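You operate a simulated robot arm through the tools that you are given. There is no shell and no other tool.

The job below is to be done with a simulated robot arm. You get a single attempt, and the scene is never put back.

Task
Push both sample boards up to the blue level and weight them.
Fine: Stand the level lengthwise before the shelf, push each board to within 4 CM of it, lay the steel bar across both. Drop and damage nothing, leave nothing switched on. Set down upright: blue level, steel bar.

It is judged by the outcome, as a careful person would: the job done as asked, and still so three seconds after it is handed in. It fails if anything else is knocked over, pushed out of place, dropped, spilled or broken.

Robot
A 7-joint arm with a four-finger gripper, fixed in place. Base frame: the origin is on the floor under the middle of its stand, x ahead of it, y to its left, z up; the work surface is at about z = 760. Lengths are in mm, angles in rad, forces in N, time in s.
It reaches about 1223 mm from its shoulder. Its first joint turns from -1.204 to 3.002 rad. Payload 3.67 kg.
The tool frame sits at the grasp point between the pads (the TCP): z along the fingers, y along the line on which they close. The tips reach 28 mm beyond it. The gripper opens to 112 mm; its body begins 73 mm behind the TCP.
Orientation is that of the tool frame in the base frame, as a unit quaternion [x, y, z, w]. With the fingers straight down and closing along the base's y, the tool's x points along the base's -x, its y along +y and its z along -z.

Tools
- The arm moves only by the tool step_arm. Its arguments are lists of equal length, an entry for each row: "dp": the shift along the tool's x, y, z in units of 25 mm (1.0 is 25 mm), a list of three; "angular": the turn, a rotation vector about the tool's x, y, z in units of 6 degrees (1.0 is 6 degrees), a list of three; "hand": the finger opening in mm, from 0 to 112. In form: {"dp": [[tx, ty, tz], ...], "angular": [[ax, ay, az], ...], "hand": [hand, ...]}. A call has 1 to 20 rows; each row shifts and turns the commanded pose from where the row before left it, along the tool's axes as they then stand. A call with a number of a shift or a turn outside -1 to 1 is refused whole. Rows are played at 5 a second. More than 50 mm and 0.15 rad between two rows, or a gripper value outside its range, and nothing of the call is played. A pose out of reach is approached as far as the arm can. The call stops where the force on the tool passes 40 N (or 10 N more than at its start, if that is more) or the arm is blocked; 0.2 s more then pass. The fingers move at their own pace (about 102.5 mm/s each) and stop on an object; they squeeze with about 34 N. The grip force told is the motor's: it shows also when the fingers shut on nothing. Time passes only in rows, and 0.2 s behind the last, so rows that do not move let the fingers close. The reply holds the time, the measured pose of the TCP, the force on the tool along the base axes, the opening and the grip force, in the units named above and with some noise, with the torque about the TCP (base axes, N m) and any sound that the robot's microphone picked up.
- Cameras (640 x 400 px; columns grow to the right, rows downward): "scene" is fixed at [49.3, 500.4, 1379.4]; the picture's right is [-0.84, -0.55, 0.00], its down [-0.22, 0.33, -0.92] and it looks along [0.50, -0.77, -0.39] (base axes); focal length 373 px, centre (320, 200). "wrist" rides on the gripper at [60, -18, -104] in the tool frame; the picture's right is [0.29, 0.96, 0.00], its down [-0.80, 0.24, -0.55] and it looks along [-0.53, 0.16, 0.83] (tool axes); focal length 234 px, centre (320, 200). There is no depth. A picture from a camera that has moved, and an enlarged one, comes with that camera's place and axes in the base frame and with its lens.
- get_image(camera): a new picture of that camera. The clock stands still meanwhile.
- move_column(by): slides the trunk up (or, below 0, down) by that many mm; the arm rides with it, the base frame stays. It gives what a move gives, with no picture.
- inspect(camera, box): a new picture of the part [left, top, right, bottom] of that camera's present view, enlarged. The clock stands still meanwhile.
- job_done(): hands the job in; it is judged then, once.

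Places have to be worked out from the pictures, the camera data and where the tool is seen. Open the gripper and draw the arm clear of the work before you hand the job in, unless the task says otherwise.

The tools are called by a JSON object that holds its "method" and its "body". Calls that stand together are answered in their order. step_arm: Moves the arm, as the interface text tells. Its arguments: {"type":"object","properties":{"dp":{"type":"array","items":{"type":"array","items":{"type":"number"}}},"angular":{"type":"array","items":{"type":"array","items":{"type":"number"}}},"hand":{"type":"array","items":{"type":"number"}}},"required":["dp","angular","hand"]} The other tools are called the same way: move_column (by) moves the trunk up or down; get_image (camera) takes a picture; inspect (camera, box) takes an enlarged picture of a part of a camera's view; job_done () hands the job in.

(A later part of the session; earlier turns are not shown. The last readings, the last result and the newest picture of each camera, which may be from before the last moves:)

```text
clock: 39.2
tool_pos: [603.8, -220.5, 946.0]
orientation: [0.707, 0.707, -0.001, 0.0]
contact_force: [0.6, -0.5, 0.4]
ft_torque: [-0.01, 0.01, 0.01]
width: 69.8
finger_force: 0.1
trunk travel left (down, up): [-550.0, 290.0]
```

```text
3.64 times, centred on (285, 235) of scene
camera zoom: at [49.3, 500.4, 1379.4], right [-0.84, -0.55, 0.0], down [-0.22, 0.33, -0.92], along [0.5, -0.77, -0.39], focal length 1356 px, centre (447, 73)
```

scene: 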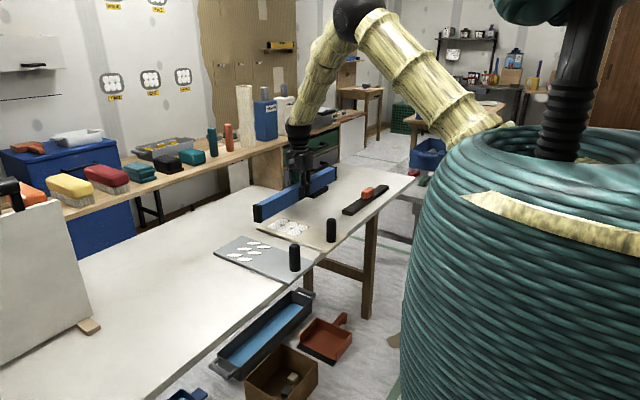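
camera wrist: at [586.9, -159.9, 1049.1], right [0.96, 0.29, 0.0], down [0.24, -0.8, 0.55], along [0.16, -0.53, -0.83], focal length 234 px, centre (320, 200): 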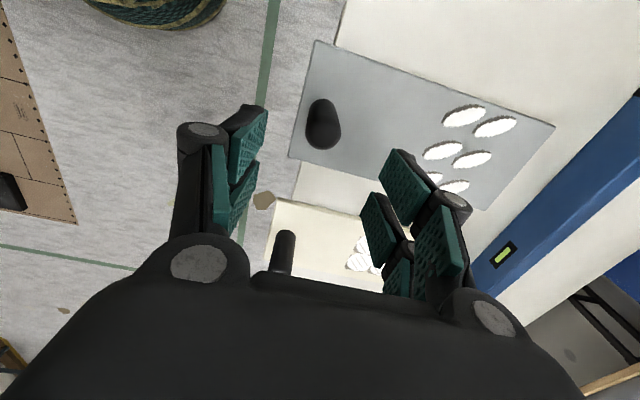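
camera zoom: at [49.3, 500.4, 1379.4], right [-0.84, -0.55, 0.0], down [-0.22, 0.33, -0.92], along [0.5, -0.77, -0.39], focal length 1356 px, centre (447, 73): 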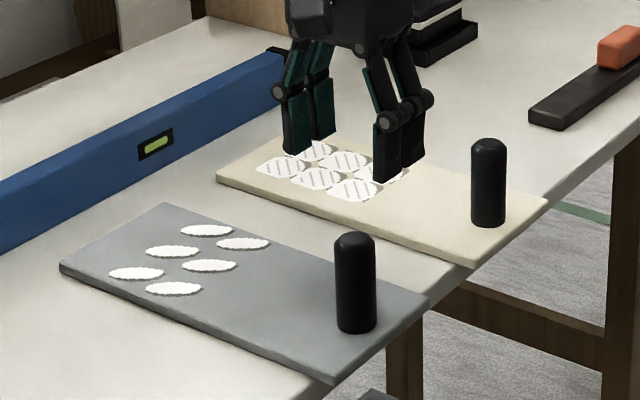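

The post stands at about (608,-220), top near z≈850; the grey board spans x≈583–877, y≈-286…-159. I lower around the post partway and check the alignment.

{"method": "step_arm", "body": {"dp": [[0, 0.16, 0.8], [0, 0, 0.8], [0, 0, 0.8], [0, 0, 0]], "angular": [[0, 0, 0], [0, 0, 0], [0, 0, 0], [0, 0, 0]], "hand": [75, 75, 75, 75]}}

{"method": "get_image", "body": {"camera": "wrist"}}

{"method": "inspect", "body": {"camera": "scene", "box": [225, 190, 365, 290]}}

```text
clock: 40.2
tool_pos: [609.6, -220.4, 885.8]
orientation: [0.707, 0.707, 0.0, 0.0]
contact_force: [-0.6, 0.6, 0.2]
ft_torque: [-0.02, -0.03, 0.04]
width: 75.0
finger_force: 0.0
trunk travel left (down, up): [-550.0, 290.0]
```

```text
taken
camera wrist: at [591.8, -161.2, 988.6], right [0.96, 0.29, 0.0], down [0.24, -0.8, 0.55], along [0.16, -0.53, -0.83], focal length 234 px, centre (320, 200)
```

wrist: 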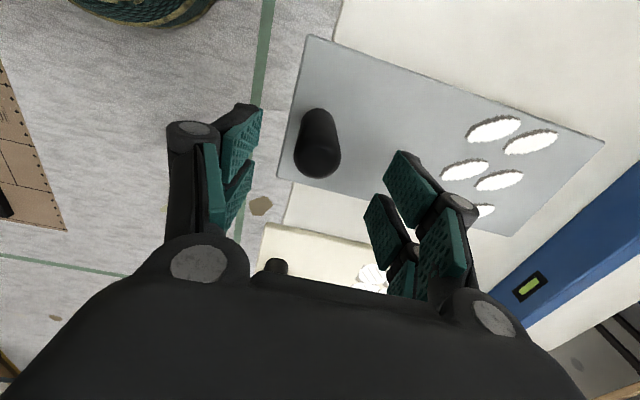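

```text
4.00 times, centred on (295, 240) of scene
camera zoom: at [49.3, 500.4, 1379.4], right [-0.84, -0.55, 0.0], down [-0.22, 0.33, -0.92], along [0.5, -0.77, -0.39], focal length 1492 px, centre (420, 40)
```

zoom: 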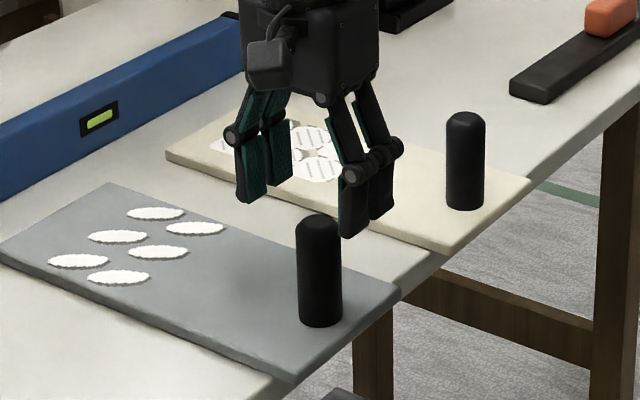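

The fingers straddle the post. I lower to z≈806 with tips just above the board and close on the post.

{"method": "step_arm", "body": {"dp": [[0, -0.06, 0.8], [0, 0, 0.8], [0, 0, 0.8], [0, 0, 0.8], [0, 0, 0]], "angular": [[0, 0, 0], [0, 0, 0], [0, 0, 0], [0, 0, 0], [0, 0, 0]], "hand": [75, 75, 75, 75, 75]}}

{"method": "get_image", "body": {"camera": "wrist"}}

{"method": "inspect", "body": {"camera": "scene", "box": [225, 190, 365, 290]}}

```text
clock: 41.4
tool_pos: [606.6, -221.7, 805.7]
orientation: [0.707, 0.708, 0.0, 0.0]
contact_force: [0.0, 0.1, -0.1]
ft_torque: [0.0, 0.0, 0.01]
width: 75.0
finger_force: 0.0
trunk travel left (down, up): [-550.0, 290.0]
```

```text
taken
camera wrist: at [589.1, -161.4, 909.1], right [0.96, 0.29, 0.0], down [0.24, -0.8, 0.55], along [0.16, -0.53, -0.83], focal length 234 px, centre (320, 200)
```

wrist: 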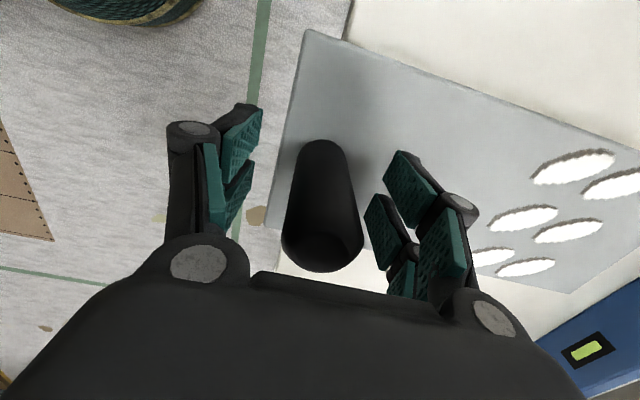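

```text
4.00 times, centred on (295, 240) of scene
camera zoom: at [49.3, 500.4, 1379.4], right [-0.84, -0.55, 0.0], down [-0.22, 0.33, -0.92], along [0.5, -0.77, -0.39], focal length 1492 px, centre (420, 40)
```

zoom: 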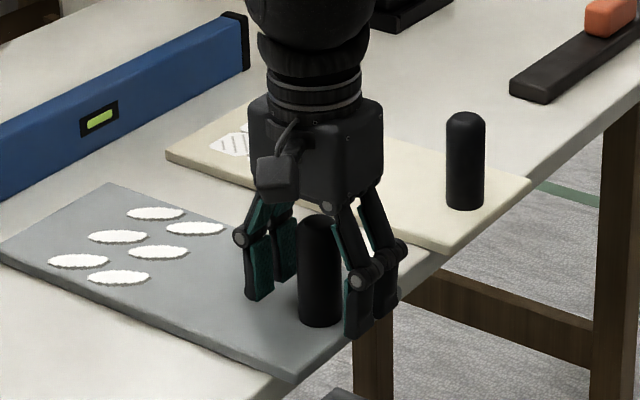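

The post is centred between the fingers. I close on it.

{"method": "step_arm", "body": {"dp": [[0, 0, 0], [0, 0, 0], [0, 0, 0], [0, 0, 0], [0, 0, 0], [0, 0, 0]], "angular": [[0, 0, 0], [0, 0, 0], [0, 0, 0], [0, 0, 0], [0, 0, 0], [0, 0, 0]], "hand": [60, 48, 38, 28, 15, 15]}}

{"method": "get_image", "body": {"camera": "wrist"}}

{"method": "inspect", "body": {"camera": "scene", "box": [225, 190, 365, 290]}}

```text
clock: 42.8
tool_pos: [607.4, -223.2, 805.8]
orientation: [0.707, 0.707, -0.001, 0.0]
contact_force: [0.8, -0.1, 0.9]
ft_torque: [0.01, 0.0, -0.02]
width: 29.6
finger_force: 34.2
trunk travel left (down, up): [-550.0, 290.0]
```

```text
taken
camera wrist: at [589.3, -161.6, 909.1], right [0.96, 0.29, 0.0], down [0.24, -0.8, 0.55], along [0.16, -0.53, -0.83], focal length 234 px, centre (320, 200)
```

wrist: 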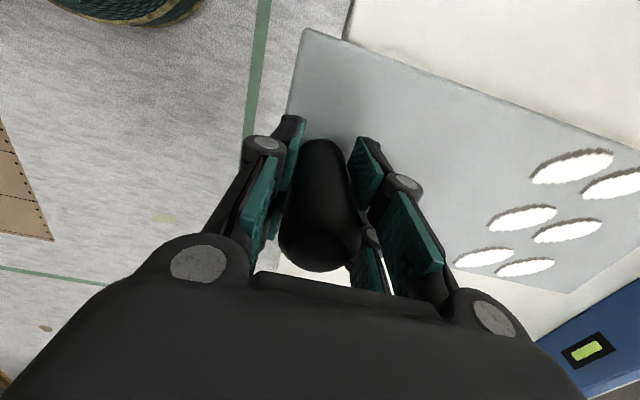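

```text
4.00 times, centred on (295, 240) of scene
camera zoom: at [49.3, 500.4, 1379.4], right [-0.84, -0.55, 0.0], down [-0.22, 0.33, -0.92], along [0.5, -0.77, -0.39], focal length 1492 px, centre (420, 40)
```

zoom: 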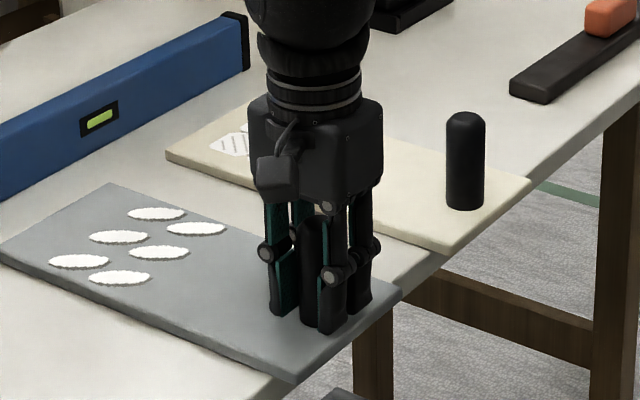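

Post held (29.6 mm). I push gently +x by 6 mm to test that the board moves along with its post.

{"method": "step_arm", "body": {"dp": [[0, 0.08, 0], [0, 0.08, 0], [0, 0.08, 0], [0, 0, 0]], "angular": [[0, 0, 0], [0, 0, 0], [0, 0, 0], [0, 0, 0]], "hand": [15, 15, 15, 15]}}

{"method": "inspect", "body": {"camera": "scene", "box": [225, 190, 365, 290]}}

```text
clock: 43.8
tool_pos: [612.3, -221.9, 806.3]
orientation: [0.707, 0.707, -0.001, 0.0]
contact_force: [0.4, -1.2, 0.1]
ft_torque: [-0.01, 0.19, -0.03]
width: 29.8
finger_force: 33.9
trunk travel left (down, up): [-550.0, 290.0]
```

```text
4.00 times, centred on (295, 240) of scene
camera zoom: at [49.3, 500.4, 1379.4], right [-0.84, -0.55, 0.0], down [-0.22, 0.33, -0.92], along [0.5, -0.77, -0.39], focal length 1492 px, centre (420, 40)
```

zoom: 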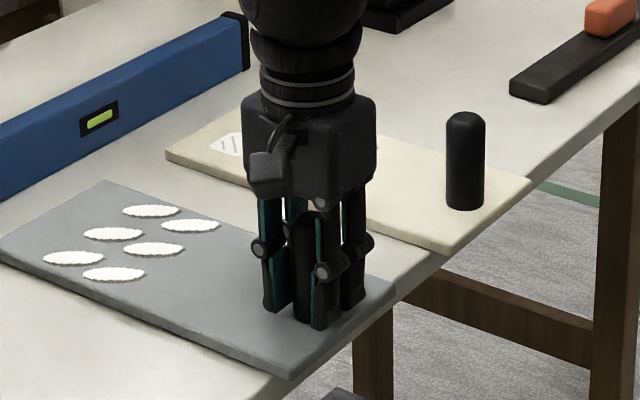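

The board slides with its post, under very little force, discs moving along. I continue slowly by about 40 mm.

{"method": "step_arm", "body": {"dp": [[0, 0.1, 0], [0, 0.15, 0], [0, 0.15, 0], [0, 0.15, 0], [0, 0.15, 0], [0, 0.15, 0], [0, 0.15, 0], [0, 0.15, 0], [0, 0.15, 0], [0, 0.15, 0], [0, 0.1, 0], [0, 0.05, 0], [0, 0, 0]], "angular": [[0, 0, 0], [0, 0, 0], [0, 0, 0], [0, 0, 0], [0, 0, 0], [0, 0, 0], [0, 0, 0], [0, 0, 0], [0, 0, 0], [0, 0, 0], [0, 0, 0], [0, 0, 0], [0, 0, 0]], "hand": [15, 15, 15, 15, 15, 15, 15, 15, 15, 15, 15, 15, 15]}}

{"method": "get_image", "body": {"camera": "wrist"}}

{"method": "inspect", "body": {"camera": "scene", "box": [185, 170, 345, 290]}}

```text
clock: 46.6
tool_pos: [652.6, -222.6, 806.6]
orientation: [0.707, 0.707, -0.001, 0.001]
contact_force: [0.2, -0.3, 0.6]
ft_torque: [0.02, -0.03, -0.04]
width: 29.6
finger_force: 34.1
trunk travel left (down, up): [-550.0, 290.0]
```

```text
taken
camera wrist: at [634.4, -162.3, 909.1], right [0.96, 0.29, 0.0], down [0.24, -0.8, 0.55], along [0.16, -0.53, -0.83], focal length 234 px, centre (320, 200)
```

wrist: 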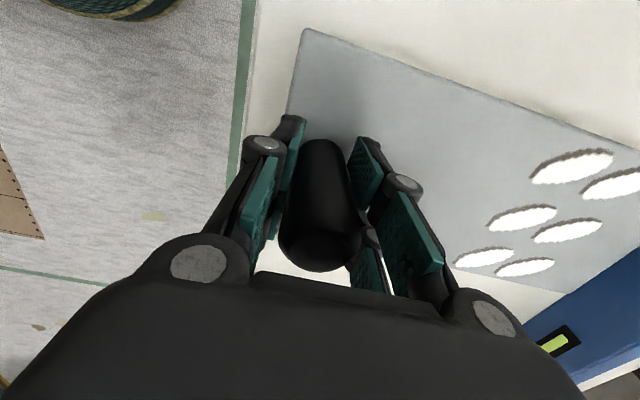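

```text
3.33 times, centred on (265, 230) of scene
camera zoom: at [49.3, 500.4, 1379.4], right [-0.84, -0.55, 0.0], down [-0.22, 0.33, -0.92], along [0.5, -0.77, -0.39], focal length 1243 px, centre (503, 100)
```

zoom: 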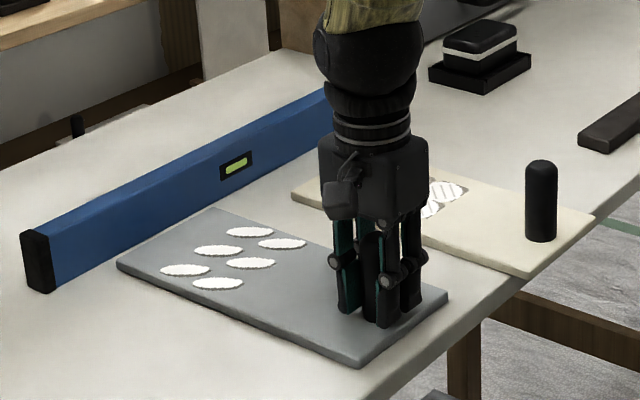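

Both cameras put the board's far edge at x≈923 and the level's face at x≈942, a gap of about 19 mm. I push another 6 mm, then release.

{"method": "step_arm", "body": {"dp": [[0, 0.08, 0], [0, 0.08, 0], [0, 0.08, 0], [0, 0, 0], [0, 0, 0], [0, 0, 0], [0, 0, 0], [0, 0, 0], [0, 0, 0], [0, 0, 0]], "angular": [[0, 0, 0], [0, 0, 0], [0, 0, 0], [0, 0, 0], [0, 0, 0], [0, 0, 0], [0, 0, 0], [0, 0, 0], [0, 0, 0], [0, 0, 0]], "hand": [15, 15, 15, 15, 15, 34, 45, 60, 75, 75]}}

{"method": "get_image", "body": {"camera": "wrist"}}

{"method": "inspect", "body": {"camera": "scene", "box": [185, 170, 345, 290]}}

```text
clock: 48.8
tool_pos: [658.7, -222.0, 806.1]
orientation: [0.707, 0.707, 0.0, 0.0]
contact_force: [-0.3, -0.2, 0.3]
ft_torque: [-0.01, 0.01, -0.01]
width: 75.0
finger_force: 0.0
trunk travel left (down, up): [-550.0, 290.0]
```

```text
taken
camera wrist: at [641.1, -162.4, 909.5], right [0.96, 0.29, 0.0], down [0.24, -0.8, 0.55], along [0.16, -0.53, -0.83], focal length 234 px, centre (320, 200)
```

wrist: 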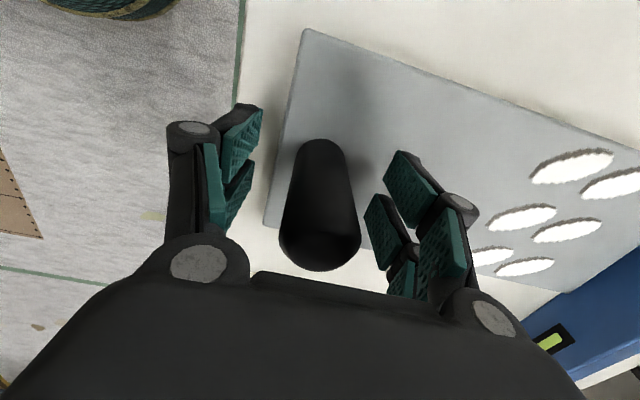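

```text
3.33 times, centred on (265, 230) of scene
camera zoom: at [49.3, 500.4, 1379.4], right [-0.84, -0.55, 0.0], down [-0.22, 0.33, -0.92], along [0.5, -0.77, -0.39], focal length 1243 px, centre (503, 100)
```

zoom: 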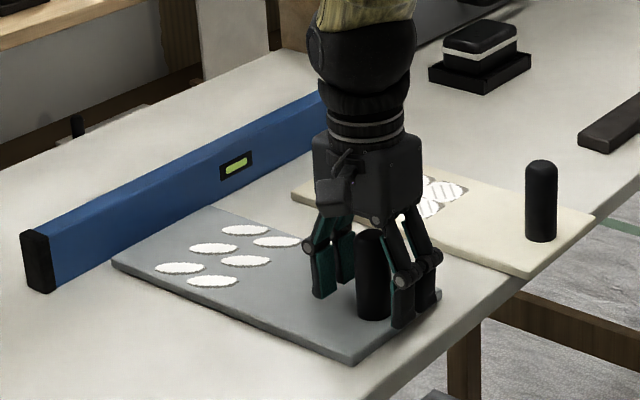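

The grey board is set with a gap of about 13 mm. I rise clear of the post and move over the cream board's post.

{"method": "step_arm", "body": {"dp": [[0, 0, -0.4], [0, 0, -0.7], [0, 0, -1], [0, 0, -1], [0, 0, -1], [0, 0, -1], [-0.902, -0.234, -0.5], [-0.902, -0.234, 0], [-0.902, -0.234, 0], [-0.902, -0.234, 0], [-0.902, -0.234, 0], [-0.902, -0.234, 0], [-0.902, -0.234, 0], [-0.902, -0.234, 0], [-0.902, -0.234, 0], [0, 0, 0]], "angular": [[0, 0, 0], [0, 0, 0], [0, 0, 0], [0, 0, 0], [0, 0, 0], [0, 0, 0], [0, 0, 0], [0, 0, 0], [0, 0, 0], [0, 0, 0], [0, 0, 0], [0, 0, 0], [0, 0, 0], [0, 0, 0], [0, 0, 0], [0, 0, 0]], "hand": [75, 75, 75, 75, 75, 75, 75, 75, 75, 75, 75, 75, 75, 75, 75, 75]}}

{"method": "get_image", "body": {"camera": "wrist"}}

{"method": "inspect", "body": {"camera": "scene", "box": [185, 160, 365, 290]}}

```text
clock: 52.2
tool_pos: [604.5, -425.2, 947.5]
orientation: [0.707, 0.707, -0.001, 0.0]
contact_force: [0.5, -0.3, -0.3]
ft_torque: [-0.01, -0.02, 0.01]
width: 75.0
finger_force: 0.1
trunk travel left (down, up): [-550.0, 290.0]
```

```text
taken
camera wrist: at [585.7, -363.9, 1050.3], right [0.96, 0.29, 0.0], down [0.24, -0.8, 0.55], along [0.16, -0.53, -0.83], focal length 234 px, centre (320, 200)
```

wrist: 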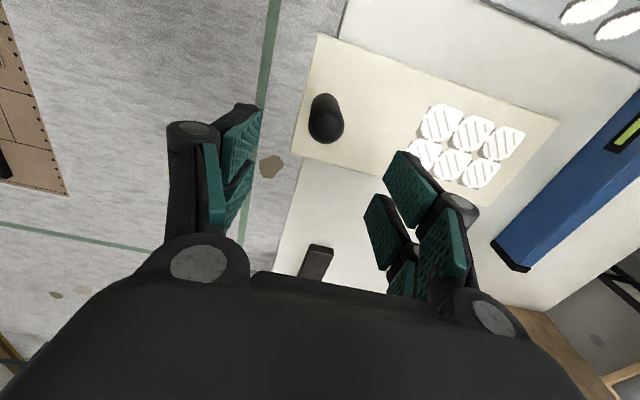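

```text
3.08 times, centred on (275, 225) of scene
camera zoom: at [49.3, 500.4, 1379.4], right [-0.84, -0.55, 0.0], down [-0.22, 0.33, -0.92], along [0.5, -0.77, -0.39], focal length 1147 px, centre (458, 123)
```

zoom: 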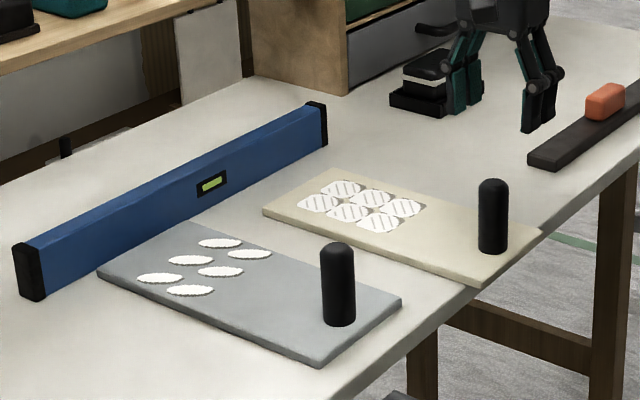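

The cream board's post is at about (608,-420) and the far edge near x≈878, same as the other had. I lower around it.

{"method": "step_arm", "body": {"dp": [[0.2, 0.12, 0.6], [0, 0, 0.8], [0, 0, 0.8], [0, 0, 0.8], [0, 0, 0.8], [0, 0, 0.8], [0, 0, 0.8], [0, 0, 0.25], [0, 0, 0]], "angular": [[0, 0, 0], [0, 0, 0], [0, 0, 0], [0, 0, 0], [0, 0, 0], [0, 0, 0], [0, 0, 0], [0, 0, 0], [0, 0, 0]], "hand": [75, 75, 75, 75, 75, 75, 75, 75, 75]}}

{"method": "get_image", "body": {"camera": "wrist"}}

{"method": "inspect", "body": {"camera": "scene", "box": [225, 170, 385, 270]}}

```text
clock: 54.2
tool_pos: [608.7, -421.0, 803.7]
orientation: [0.707, 0.707, 0.0, 0.0]
contact_force: [0.4, 1.0, -0.4]
ft_torque: [-0.03, 0.02, 0.04]
width: 74.9
finger_force: 0.0
trunk travel left (down, up): [-550.0, 290.0]
```

```text
taken
camera wrist: at [590.2, -361.3, 907.7], right [0.96, 0.29, 0.0], down [0.24, -0.8, 0.55], along [0.16, -0.53, -0.83], focal length 234 px, centre (320, 200)
```

wrist: 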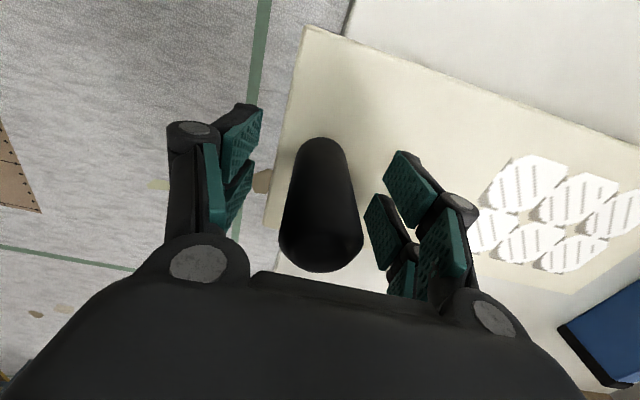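

```text
4.00 times, centred on (305, 220) of scene
camera zoom: at [49.3, 500.4, 1379.4], right [-0.84, -0.55, 0.0], down [-0.22, 0.33, -0.92], along [0.5, -0.77, -0.39], focal length 1492 px, centre (380, 120)
```

zoom: 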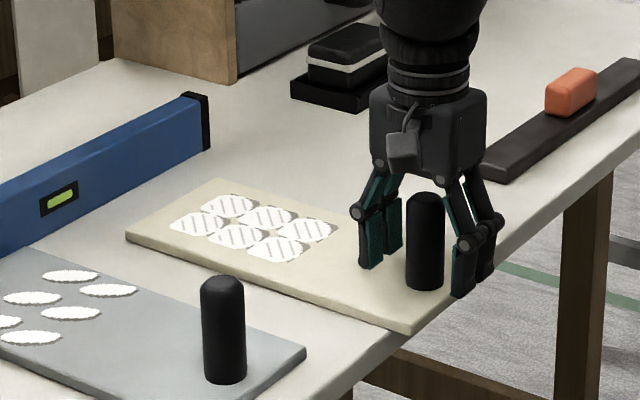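

The post is centred between the fingers, same picture as with the first board. I close on it.

{"method": "step_arm", "body": {"dp": [[0, 0, -0.06], [0, 0, 0], [0, 0, 0], [0, 0, 0], [0, 0, 0], [0, 0, 0]], "angular": [[0, 0, 0], [0, 0, 0], [0, 0, 0], [0, 0, 0], [0, 0, 0], [0, 0, 0]], "hand": [60, 48, 38, 28, 15, 15]}}

{"method": "step_arm", "body": {"dp": [[0, 0.08, 0], [0, 0.08, 0], [0, 0.08, 0], [0, 0, 0]], "angular": [[0, 0, 0], [0, 0, 0], [0, 0, 0], [0, 0, 0]], "hand": [15, 15, 15, 15]}}

{"method": "inspect", "body": {"camera": "scene", "box": [225, 170, 385, 270]}}

```text
clock: 55.6
tool_pos: [608.3, -421.5, 805.4]
orientation: [0.707, 0.707, 0.0, 0.001]
contact_force: [-1.1, -1.2, 0.4]
ft_torque: [0.0, -0.01, -0.03]
width: 29.7
finger_force: 34.2
trunk travel left (down, up): [-550.0, 290.0]
```

```text
clock: 56.6
tool_pos: [614.2, -420.5, 806.0]
orientation: [0.707, 0.707, 0.0, 0.0]
contact_force: [0.7, -0.4, -0.8]
ft_torque: [0.03, -0.1, -0.01]
width: 30.0
finger_force: 33.9
trunk travel left (down, up): [-550.0, 290.0]
```

```text
4.00 times, centred on (305, 220) of scene
camera zoom: at [49.3, 500.4, 1379.4], right [-0.84, -0.55, 0.0], down [-0.22, 0.33, -0.92], along [0.5, -0.77, -0.39], focal length 1492 px, centre (380, 120)
```

zoom: 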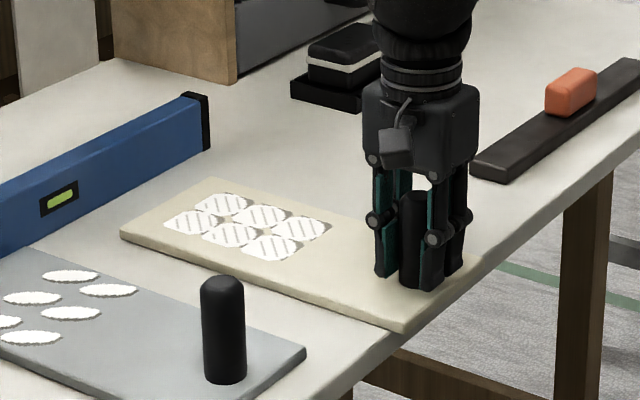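

The cream board slides with its post too. I continue slowly by 39 mm and check the gap.

{"method": "step_arm", "body": {"dp": [[0, 0.1, 0], [0, 0.15, 0], [0, 0.15, 0], [0, 0.15, 0], [0, 0.15, 0], [0, 0.15, 0], [0, 0.15, 0], [0, 0.15, 0], [0, 0.15, 0], [0, 0.15, 0], [0, 0.08, 0], [0, 0.04, 0], [0, 0, 0]], "angular": [[0, 0, 0], [0, 0, 0], [0, 0, 0], [0, 0, 0], [0, 0, 0], [0, 0, 0], [0, 0, 0], [0, 0, 0], [0, 0, 0], [0, 0, 0], [0, 0, 0], [0, 0, 0], [0, 0, 0]], "hand": [15, 15, 15, 15, 15, 15, 15, 15, 15, 15, 15, 15, 15]}}

{"method": "get_image", "body": {"camera": "wrist"}}

{"method": "inspect", "body": {"camera": "scene", "box": [185, 160, 345, 270]}}

```text
clock: 59.4
tool_pos: [654.4, -422.8, 806.3]
orientation: [0.707, 0.707, -0.001, 0.0]
contact_force: [0.1, 0.1, 1.0]
ft_torque: [0.01, -0.01, -0.03]
width: 29.9
finger_force: 34.4
trunk travel left (down, up): [-550.0, 290.0]
```

```text
taken
camera wrist: at [637.1, -361.1, 909.7], right [0.96, 0.29, 0.0], down [0.24, -0.8, 0.55], along [0.16, -0.53, -0.83], focal length 234 px, centre (320, 200)
```

wrist: 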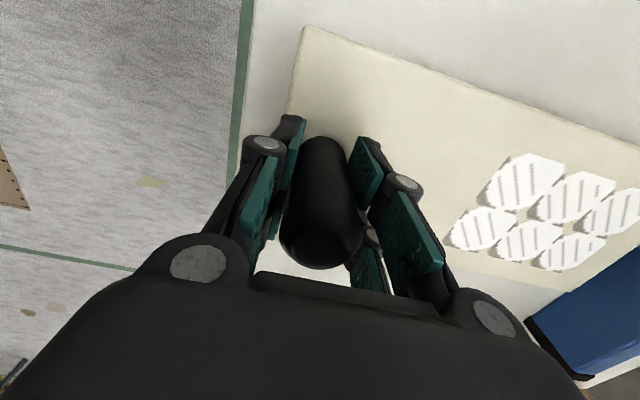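

```text
3.64 times, centred on (265, 215) of scene
camera zoom: at [49.3, 500.4, 1379.4], right [-0.84, -0.55, 0.0], down [-0.22, 0.33, -0.92], along [0.5, -0.77, -0.39], focal length 1356 px, centre (520, 146)
```

zoom: 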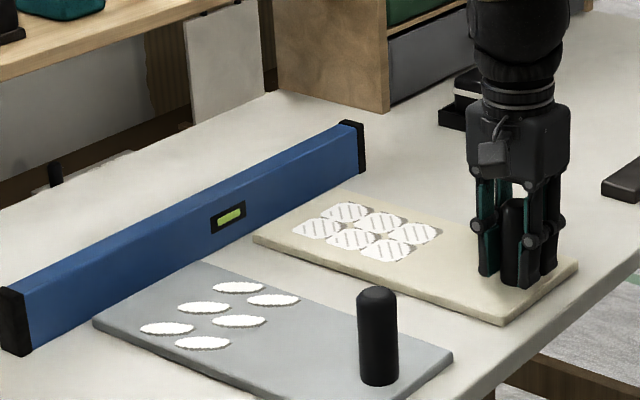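

The cream board's far edge is at x≈923 with the level's face at x≈942–946, so about 20 mm of gap. I push another 8 mm, then open.

{"method": "step_arm", "body": {"dp": [[0, 0.08, 0], [0, 0.08, 0], [0, 0.08, 0], [0, 0.06, 0], [0, 0, 0], [0, 0, 0], [0, 0, 0], [0, 0, 0], [0, 0, 0], [0, 0, 0], [0, 0, 0]], "angular": [[0, 0, 0], [0, 0, 0], [0, 0, 0], [0, 0, 0], [0, 0, 0], [0, 0, 0], [0, 0, 0], [0, 0, 0], [0, 0, 0], [0, 0, 0], [0, 0, 0]], "hand": [15, 15, 15, 15, 15, 15, 34, 45, 60, 75, 75]}}

{"method": "inspect", "body": {"camera": "scene", "box": [185, 160, 345, 270]}}

```text
clock: 61.8
tool_pos: [662.4, -421.4, 807.2]
orientation: [0.707, 0.707, 0.0, 0.0]
contact_force: [1.0, 0.4, 0.0]
ft_torque: [0.05, 0.01, -0.03]
width: 75.3
finger_force: 0.1
trunk travel left (down, up): [-550.0, 290.0]
```

```text
3.64 times, centred on (265, 215) of scene
camera zoom: at [49.3, 500.4, 1379.4], right [-0.84, -0.55, 0.0], down [-0.22, 0.33, -0.92], along [0.5, -0.77, -0.39], focal length 1356 px, centre (520, 146)
```

zoom: 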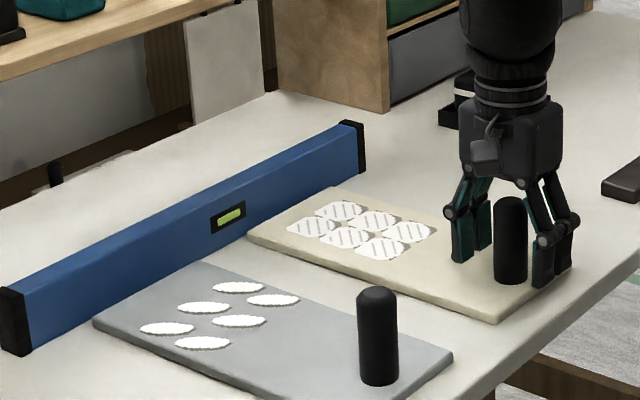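

Both boards are up to the level. I rise and move over the steel bar to view its knob.

{"method": "step_arm", "body": {"dp": [[0, 0, -0.4], [0, 0, -0.7], [0, 0, -1], [0, 0, -1], [0, 0, -1], [0, 0, -1], [-0.5, 0, -0.5]], "angular": [[0, 0, 0], [0, 0, 0], [0, 0, 0], [0, 0, 0], [0, 0, 0], [0, 0, 0], [0, 0, 0]], "hand": [75, 75, 75, 75, 75, 75, 75]}}

{"method": "step_arm", "body": {"dp": [[-0.95, 0.02, 0], [-0.95, 0.02, 0], [-0.95, 0.02, 0], [-0.95, 0.02, 0], [-0.95, 0.02, 0], [-0.95, 0.02, 0], [-0.95, 0.02, 0], [-0.95, 0.02, 0], [-0.95, 0.02, 0], [-0.95, 0.02, 0], [-0.95, 0.02, 0], [-0.95, 0.02, 0], [-0.95, 0.02, 0], [-0.95, 0.02, 0], [-0.5, 0, 0], [0, 0, 0]], "angular": [[0, 0, 0], [0, 0, 0], [0, 0, 0], [0, 0, 0], [0, 0, 0], [0, 0, 0], [0, 0, 0], [0, 0, 0], [0, 0, 0], [0, 0, 0], [0, 0, 0], [0, 0, 0], [0, 0, 0], [0, 0, 0], [0, 0, 0], [0, 0, 0]], "hand": [75, 75, 75, 75, 75, 75, 75, 75, 75, 75, 75, 75, 75, 75, 75, 75]}}

{"method": "get_image", "body": {"camera": "wrist"}}

{"method": "inspect", "body": {"camera": "scene", "box": [140, 110, 440, 290]}}

```text
clock: 63.4
tool_pos: [661.5, -432.6, 946.0]
orientation: [0.707, 0.707, 0.001, -0.001]
contact_force: [0.1, 0.2, -0.1]
ft_torque: [0.0, 0.01, 0.01]
width: 74.7
finger_force: 0.0
trunk travel left (down, up): [-550.0, 290.0]
```

```text
clock: 66.8
tool_pos: [671.2, -778.5, 946.9]
orientation: [0.707, 0.707, 0.001, 0.0]
contact_force: [0.1, 0.0, 1.2]
ft_torque: [-0.01, 0.0, 0.0]
width: 75.0
finger_force: 0.1
trunk travel left (down, up): [-550.0, 290.0]
```

```text
taken
camera wrist: at [652.2, -718.8, 1050.0], right [0.96, 0.29, 0.0], down [0.24, -0.8, 0.55], along [0.16, -0.53, -0.83], focal length 234 px, centre (320, 200)
```

wrist: 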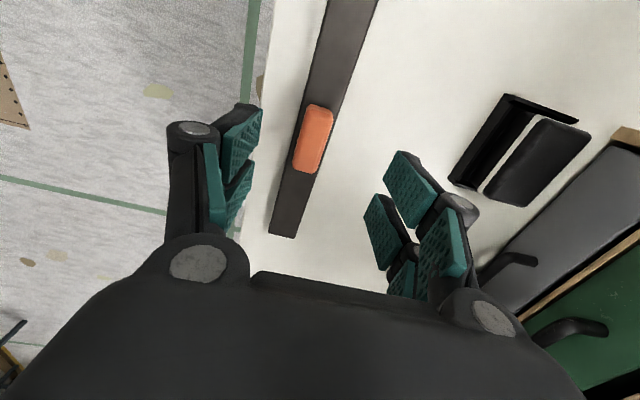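

```text
2.13 times, centred on (290, 200) of scene
camera zoom: at [49.3, 500.4, 1379.4], right [-0.84, -0.55, 0.0], down [-0.22, 0.33, -0.92], along [0.5, -0.77, -0.39], focal length 796 px, centre (384, 200)
```

zoom: 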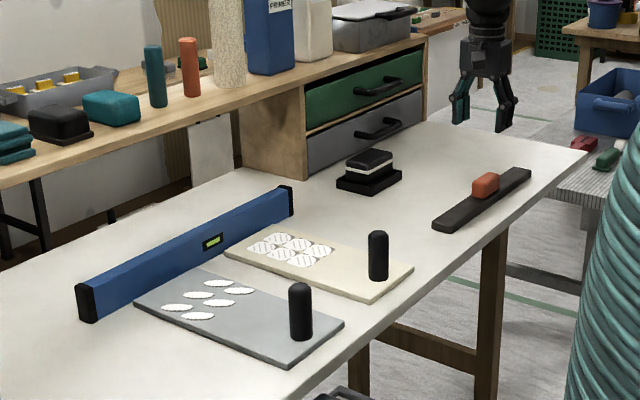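

I enlarge the wrist view to measure the knob's place and the bar's direction.

{"method": "inspect", "body": {"camera": "wrist", "box": [240, 80, 400, 180]}}

{"method": "inspect", "body": {"camera": "wrist", "box": [230, 150, 390, 250]}}

{"method": "inspect", "body": {"camera": "scene", "box": [335, 180, 399, 220]}}

```text
4.00 times, centred on (320, 130) of wrist
camera zoom: at [652.2, -718.8, 1050.0], right [0.96, 0.29, 0.0], down [0.24, -0.8, 0.55], along [0.16, -0.53, -0.83], focal length 937 px, centre (320, 480)
```

zoom: 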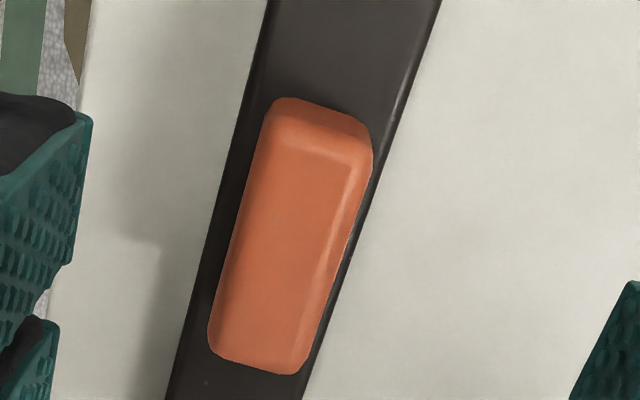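

```text
4.00 times, centred on (310, 200) of wrist
camera zoom: at [652.2, -718.8, 1050.0], right [0.96, 0.29, 0.0], down [0.24, -0.8, 0.55], along [0.16, -0.53, -0.83], focal length 937 px, centre (360, 200)
```

zoom: 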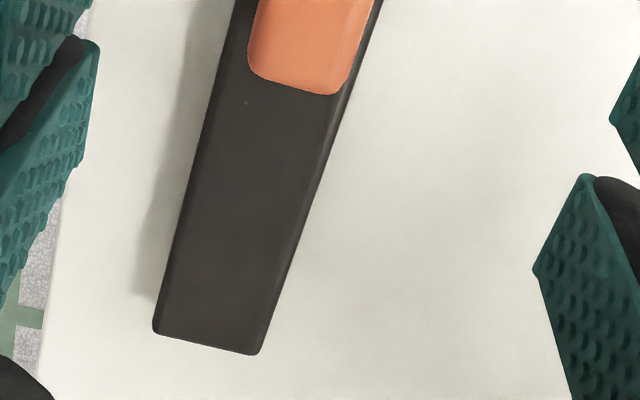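

```text
10.00 times, centred on (367, 200) of scene
camera zoom: at [49.3, 500.4, 1379.4], right [-0.84, -0.55, 0.0], down [-0.22, 0.33, -0.92], along [0.5, -0.77, -0.39], focal length 3729 px, centre (-150, 200)
```

zoom: 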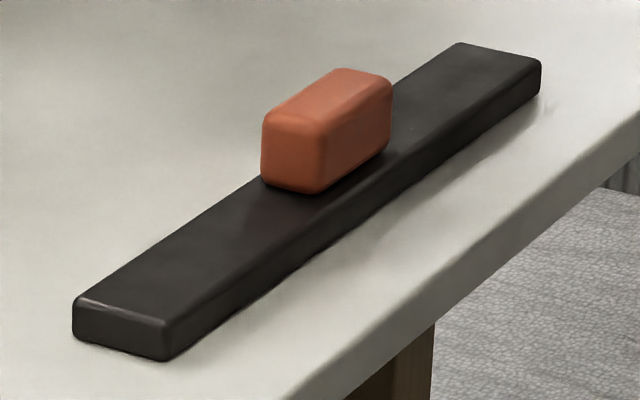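

Knob centre measures (670,-806), 28 wide, z≈776–802; the bar runs within 1° of base y and weighs perhaps 1.8 kg. I move above the knob and lower to just above it.

{"method": "step_arm", "body": {"dp": [[-0.56, -0.03, 0], [-0.56, -0.02, 0.2], [0, 0, 0.8], [0, 0, 0.8], [0, 0, 0.8], [0, 0, 0.8], [0, 0, 0.7], [0, 0, 0]], "angular": [[0, 0, 0.14], [0, 0, 0], [0, 0, 0], [0, 0, 0], [0, 0, 0], [0, 0, 0], [0, 0, 0], [0, 0, 0]], "hand": [70, 65, 60, 60, 60, 60, 60, 60]}}

{"method": "get_image", "body": {"camera": "wrist"}}

{"method": "inspect", "body": {"camera": "scene", "box": [320, 140, 420, 220]}}

```text
clock: 68.6
tool_pos: [666.1, -808.2, 842.4]
orientation: [0.712, 0.703, 0.001, -0.001]
contact_force: [-0.5, 0.3, 0.5]
ft_torque: [0.05, -0.06, -0.02]
width: 60.0
finger_force: 0.0
trunk travel left (down, up): [-550.0, 290.0]
```

```text
taken
camera wrist: at [649.1, -747.7, 945.6], right [0.96, 0.27, 0.0], down [0.23, -0.8, 0.55], along [0.15, -0.53, -0.83], focal length 234 px, centre (320, 200)
```

wrist: 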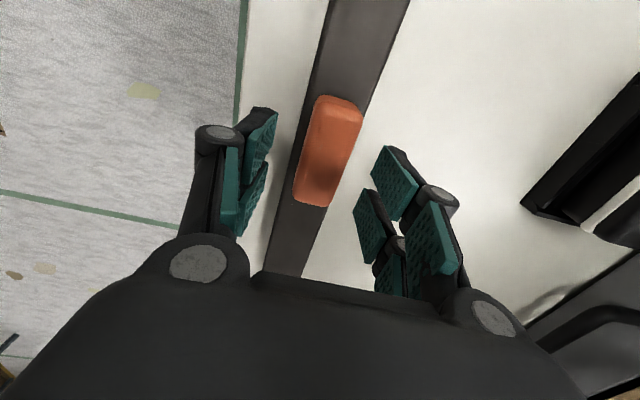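

```text
5.00 times, centred on (370, 180) of scene
camera zoom: at [49.3, 500.4, 1379.4], right [-0.84, -0.55, 0.0], down [-0.22, 0.33, -0.92], along [0.5, -0.77, -0.39], focal length 1864 px, centre (70, 300)
```

zoom: 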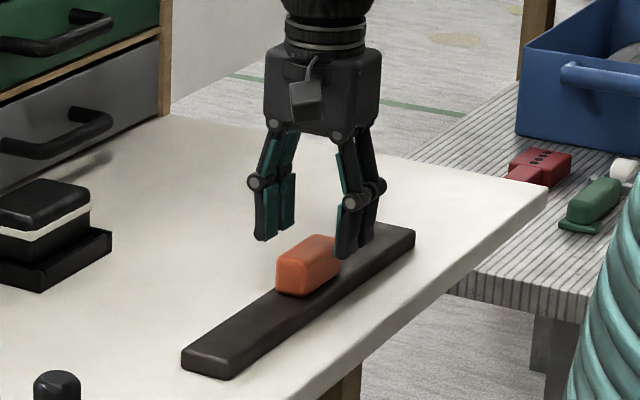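

The hand is over the knob, about 3 mm short in x. I correct and lower so the tips end just above the bar's top.

{"method": "step_arm", "body": {"dp": [[0.08, 0.13, 0], [0, 0, 0.5], [0, 0, 0.5], [0, 0, 0.4], [0, 0, 0]], "angular": [[0, 0, 0], [0, 0, 0], [0, 0, 0], [0, 0, 0], [0, 0, 0]], "hand": [60, 60, 60, 60, 60]}}

{"method": "get_image", "body": {"camera": "wrist"}}

{"method": "inspect", "body": {"camera": "scene", "box": [320, 150, 400, 220]}}

```text
clock: 69.8
tool_pos: [670.4, -805.4, 808.0]
orientation: [0.712, 0.702, 0.0, -0.001]
contact_force: [-0.1, -0.6, 0.0]
ft_torque: [0.01, -0.02, -0.01]
width: 60.1
finger_force: 0.0
trunk travel left (down, up): [-550.0, 290.0]
```

```text
taken
camera wrist: at [653.6, -745.4, 910.6], right [0.96, 0.27, 0.0], down [0.23, -0.8, 0.55], along [0.15, -0.53, -0.83], focal length 234 px, centre (320, 200)
```

wrist: 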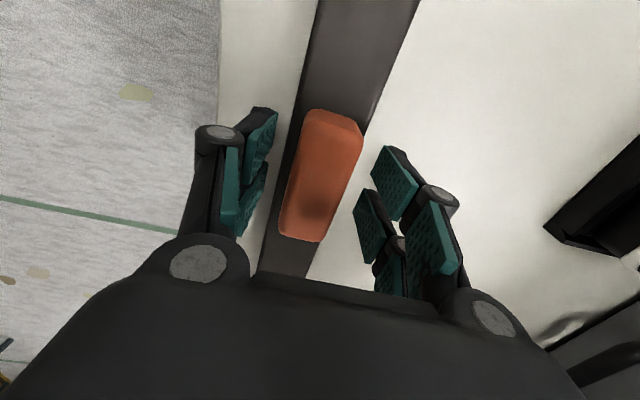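

```text
5.71 times, centred on (360, 185) of scene
camera zoom: at [49.3, 500.4, 1379.4], right [-0.84, -0.55, 0.0], down [-0.22, 0.33, -0.92], along [0.5, -0.77, -0.39], focal length 2131 px, centre (91, 286)
```

zoom: 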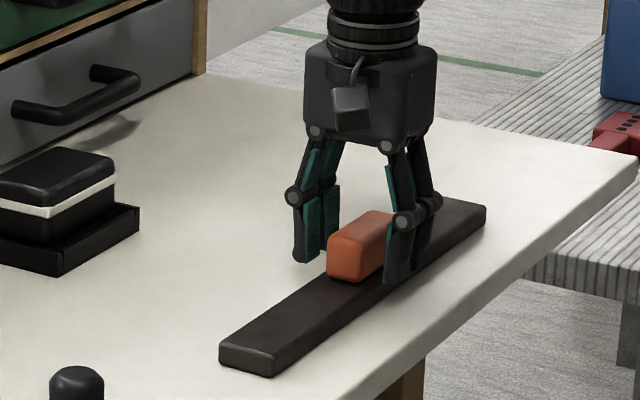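

The fingers are on both sides of the knob with the tips just over the bar. I close on the knob.

{"method": "step_arm", "body": {"dp": [[0, 0, 0.05], [0, 0, 0], [0, 0, 0], [0, 0, 0], [0, 0, 0], [0, 0, 0], [0, 0, 0]], "angular": [[0, 0, 0], [0, 0, 0], [0, 0, 0], [0, 0, 0], [0, 0, 0], [0, 0, 0], [0, 0, 0]], "hand": [50, 42, 34, 26, 10, 0, 0]}}

{"method": "get_image", "body": {"camera": "wrist"}}

```text
clock: 71.4
tool_pos: [670.5, -806.1, 806.2]
orientation: [0.712, 0.702, 0.0, -0.001]
contact_force: [-2.6, -0.1, 0.9]
ft_torque: [0.01, 0.13, 0.11]
width: 30.0
finger_force: 33.7
trunk travel left (down, up): [-550.0, 290.0]
```

```text
taken
camera wrist: at [653.5, -745.6, 909.4], right [0.96, 0.27, 0.0], down [0.23, -0.8, 0.55], along [0.15, -0.53, -0.83], focal length 234 px, centre (320, 200)
```

wrist: 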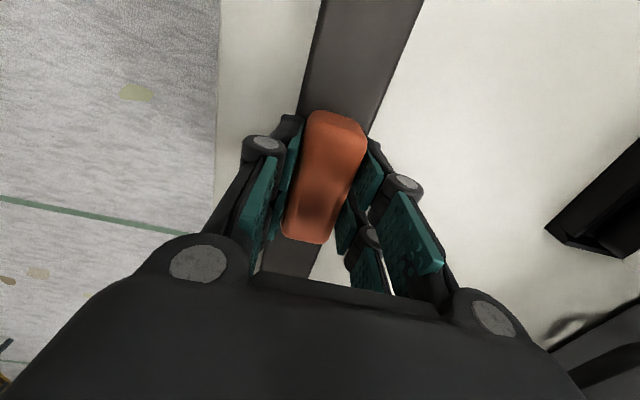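

Knob held at 30.0 mm. I lift by about 8 mm in small steps and read the load before going further.

{"method": "step_arm", "body": {"dp": [[0, 0, -0.08], [0, 0, -0.08], [0, 0, -0.08], [0, 0, -0.08], [0, 0, 0]], "angular": [[0, 0, 0], [0, 0, 0], [0, 0, 0], [0, 0, 0], [0, 0, 0]], "hand": [0, 0, 0, 0, 0]}}

{"method": "inspect", "body": {"camera": "scene", "box": [320, 150, 400, 220]}}

```text
clock: 72.6
tool_pos: [670.8, -805.6, 813.7]
orientation: [0.712, 0.702, 0.0, 0.0]
contact_force: [0.2, 0.1, -7.2]
ft_torque: [-0.04, 0.01, 0.0]
width: 29.9
finger_force: 34.4
trunk travel left (down, up): [-550.0, 290.0]
```

```text
5.71 times, centred on (360, 185) of scene
camera zoom: at [49.3, 500.4, 1379.4], right [-0.84, -0.55, 0.0], down [-0.22, 0.33, -0.92], along [0.5, -0.77, -0.39], focal length 2131 px, centre (91, 286)
```

zoom: 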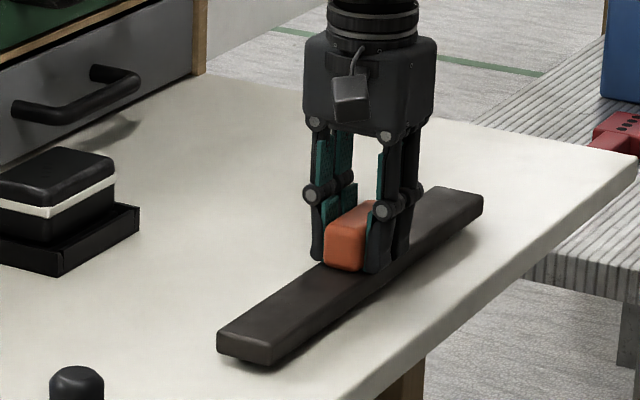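

The bar is off the table, about 7 N, balanced with no torque. I lift it smoothly to about z = 905.

{"method": "step_arm", "body": {"dp": [[0, 0, -0.15], [0, 0, -0.3], [0, 0, -0.4], [0, 0, -0.4], [0, 0, -0.4], [0, 0, -0.4], [0, 0, -0.4], [0, 0, -0.4], [0, 0, -0.4], [0, 0, -0.25], [0, 0, -0.15], [0, 0, 0]], "angular": [[0, 0, 0], [0, 0, 0], [0, 0, 0], [0, 0, 0], [0, 0, 0], [0, 0, 0], [0, 0, 0], [0, 0, 0], [0, 0, 0], [0, 0, 0], [0, 0, 0], [0, 0, 0]], "hand": [0, 0, 0, 0, 0, 0, 0, 0, 0, 0, 0, 0]}}

{"method": "get_image", "body": {"camera": "wrist"}}

{"method": "inspect", "body": {"camera": "scene", "box": [240, 100, 440, 250]}}

```text
clock: 75.2
tool_pos: [671.0, -805.7, 905.6]
orientation: [0.712, 0.702, 0.0, 0.0]
contact_force: [0.1, 1.0, -7.0]
ft_torque: [0.04, 0.0, -0.02]
width: 29.9
finger_force: 34.1
trunk travel left (down, up): [-550.0, 290.0]
```

```text
taken
camera wrist: at [654.6, -745.7, 1008.8], right [0.96, 0.27, 0.0], down [0.23, -0.8, 0.55], along [0.15, -0.53, -0.83], focal length 234 px, centre (320, 200)
```

wrist: 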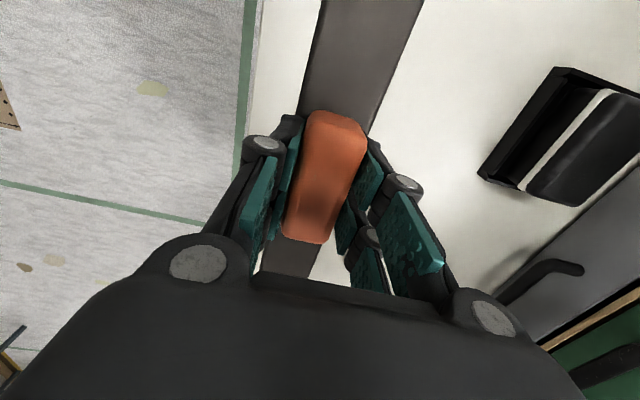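

```text
2.67 times, centred on (340, 175) of scene
camera zoom: at [49.3, 500.4, 1379.4], right [-0.84, -0.55, 0.0], down [-0.22, 0.33, -0.92], along [0.5, -0.77, -0.39], focal length 994 px, centre (267, 267)
```

zoom: 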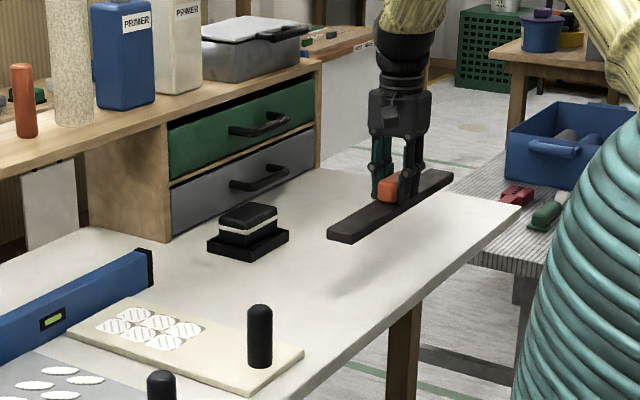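

The bar is held well. I straighten its yaw and carry it at this height to x≈725 and on toward +y, stopping partway to check.

{"method": "step_arm", "body": {"dp": [[0, 0, 0], [0.2, 0.15, 0], [0.4, 0.3, 0], [0.6, 0.4, 0], [0.7, 0.45, 0], [0.8, 0.45, 0], [0.8, 0.41, 0], [0.8, 0, 0], [0.8, 0, 0], [0.8, 0, 0], [0.8, 0, 0], [0.8, 0, 0], [0.8, 0, 0], [0.8, 0, 0], [0.8, 0, 0], [0.8, 0, 0], [0.8, 0, 0], [0.5, 0, 0], [0.3, 0, 0], [0, 0, 0]], "angular": [[0, 0, -0.14], [0, 0, 0], [0, 0, 0], [0, 0, 0], [0, 0, 0], [0, 0, 0], [0, 0, 0], [0, 0, 0], [0, 0, 0], [0, 0, 0], [0, 0, 0], [0, 0, 0], [0, 0, 0], [0, 0, 0], [0, 0, 0], [0, 0, 0], [0, 0, 0], [0, 0, 0], [0, 0, 0], [0, 0, 0]], "hand": [0, 0, 0, 0, 0, 0, 0, 0, 0, 0, 0, 0, 0, 0, 0, 0, 0, 0, 0, 0]}}

{"method": "get_image", "body": {"camera": "wrist"}}

{"method": "get_image", "body": {"camera": "scene"}}

```text
clock: 79.4
tool_pos: [725.3, -496.0, 905.9]
orientation: [0.707, 0.707, 0.0, -0.001]
contact_force: [0.2, 0.2, -6.9]
ft_torque: [-0.02, 0.01, -0.05]
width: 29.8
finger_force: 34.2
trunk travel left (down, up): [-550.0, 290.0]
```

```text
taken
camera wrist: at [706.5, -437.3, 1009.3], right [0.96, 0.29, 0.0], down [0.24, -0.8, 0.55], along [0.16, -0.53, -0.83], focal length 234 px, centre (320, 200)
```

wrist: 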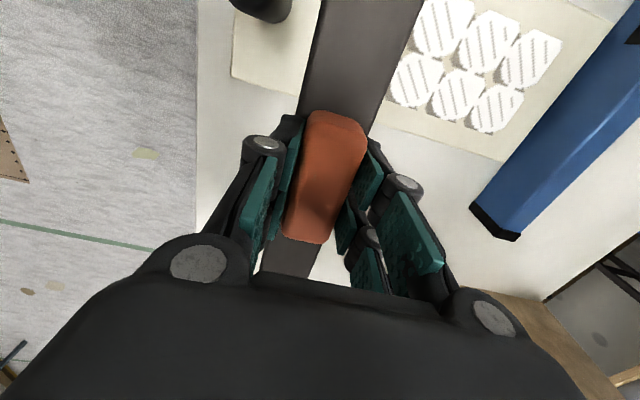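

```text
taken
```

scene: 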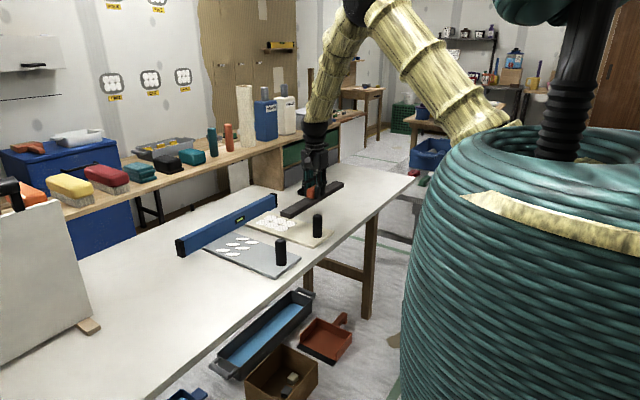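

The free strip on the boards between posts (x<677) and discs (x>773) fits the bar at x≈725. I move on to y≈-320, the middle between the boards' outer edges.

{"method": "step_arm", "body": {"dp": [[0.3, 0, 0], [0.6, 0, 0], [0.8, 0, 0], [0.8, 0, 0], [0.8, 0, 0], [0.8, 0, 0], [0.8, 0, 0], [0.8, 0, 0], [0.6, 0, 0], [0.4, 0, 0], [0.3, 0, 0], [0, 0, 0], [0, 0, 0]], "angular": [[0, 0, 0], [0, 0, 0], [0, 0, 0], [0, 0, 0], [0, 0, 0], [0, 0, 0], [0, 0, 0], [0, 0, 0], [0, 0, 0], [0, 0, 0], [0, 0, 0], [0, 0, 0], [0, 0, 0]], "hand": [0, 0, 0, 0, 0, 0, 0, 0, 0, 0, 0, 0, 0]}}

{"method": "get_image", "body": {"camera": "wrist"}}

{"method": "inspect", "body": {"camera": "scene", "box": [165, 150, 365, 290]}}

```text
clock: 82.2
tool_pos: [724.5, -321.0, 907.6]
orientation: [0.707, 0.707, 0.0, 0.001]
contact_force: [-0.5, -0.8, -7.6]
ft_torque: [0.01, 0.01, 0.03]
width: 30.0
finger_force: 34.0
trunk travel left (down, up): [-550.0, 290.0]
```

```text
taken
camera wrist: at [706.9, -261.6, 1010.7], right [0.96, 0.29, 0.0], down [0.24, -0.8, 0.55], along [0.16, -0.53, -0.83], focal length 234 px, centre (320, 200)
```

wrist: 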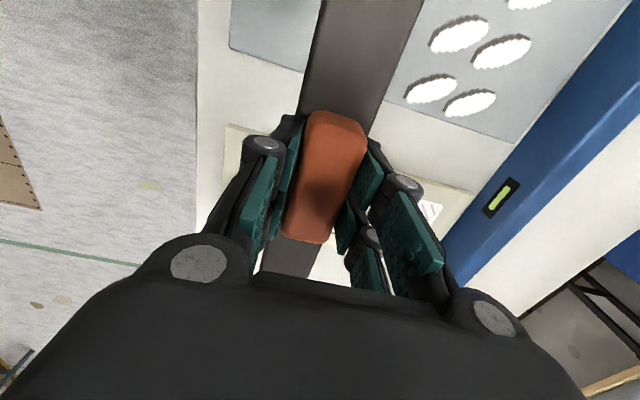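

```text
2.86 times, centred on (265, 220) of scene
camera zoom: at [49.3, 500.4, 1379.4], right [-0.84, -0.55, 0.0], down [-0.22, 0.33, -0.92], along [0.5, -0.77, -0.39], focal length 1065 px, centre (477, 143)
```

zoom: 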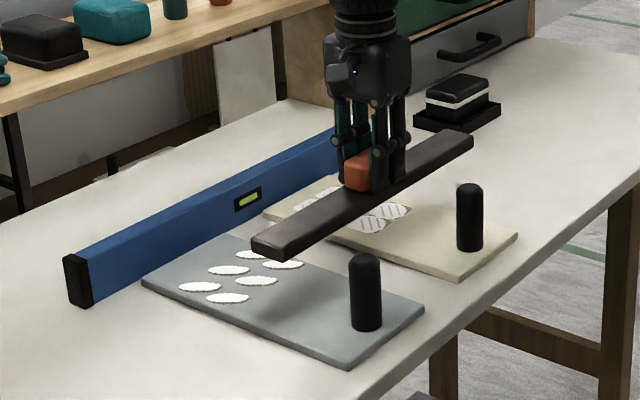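

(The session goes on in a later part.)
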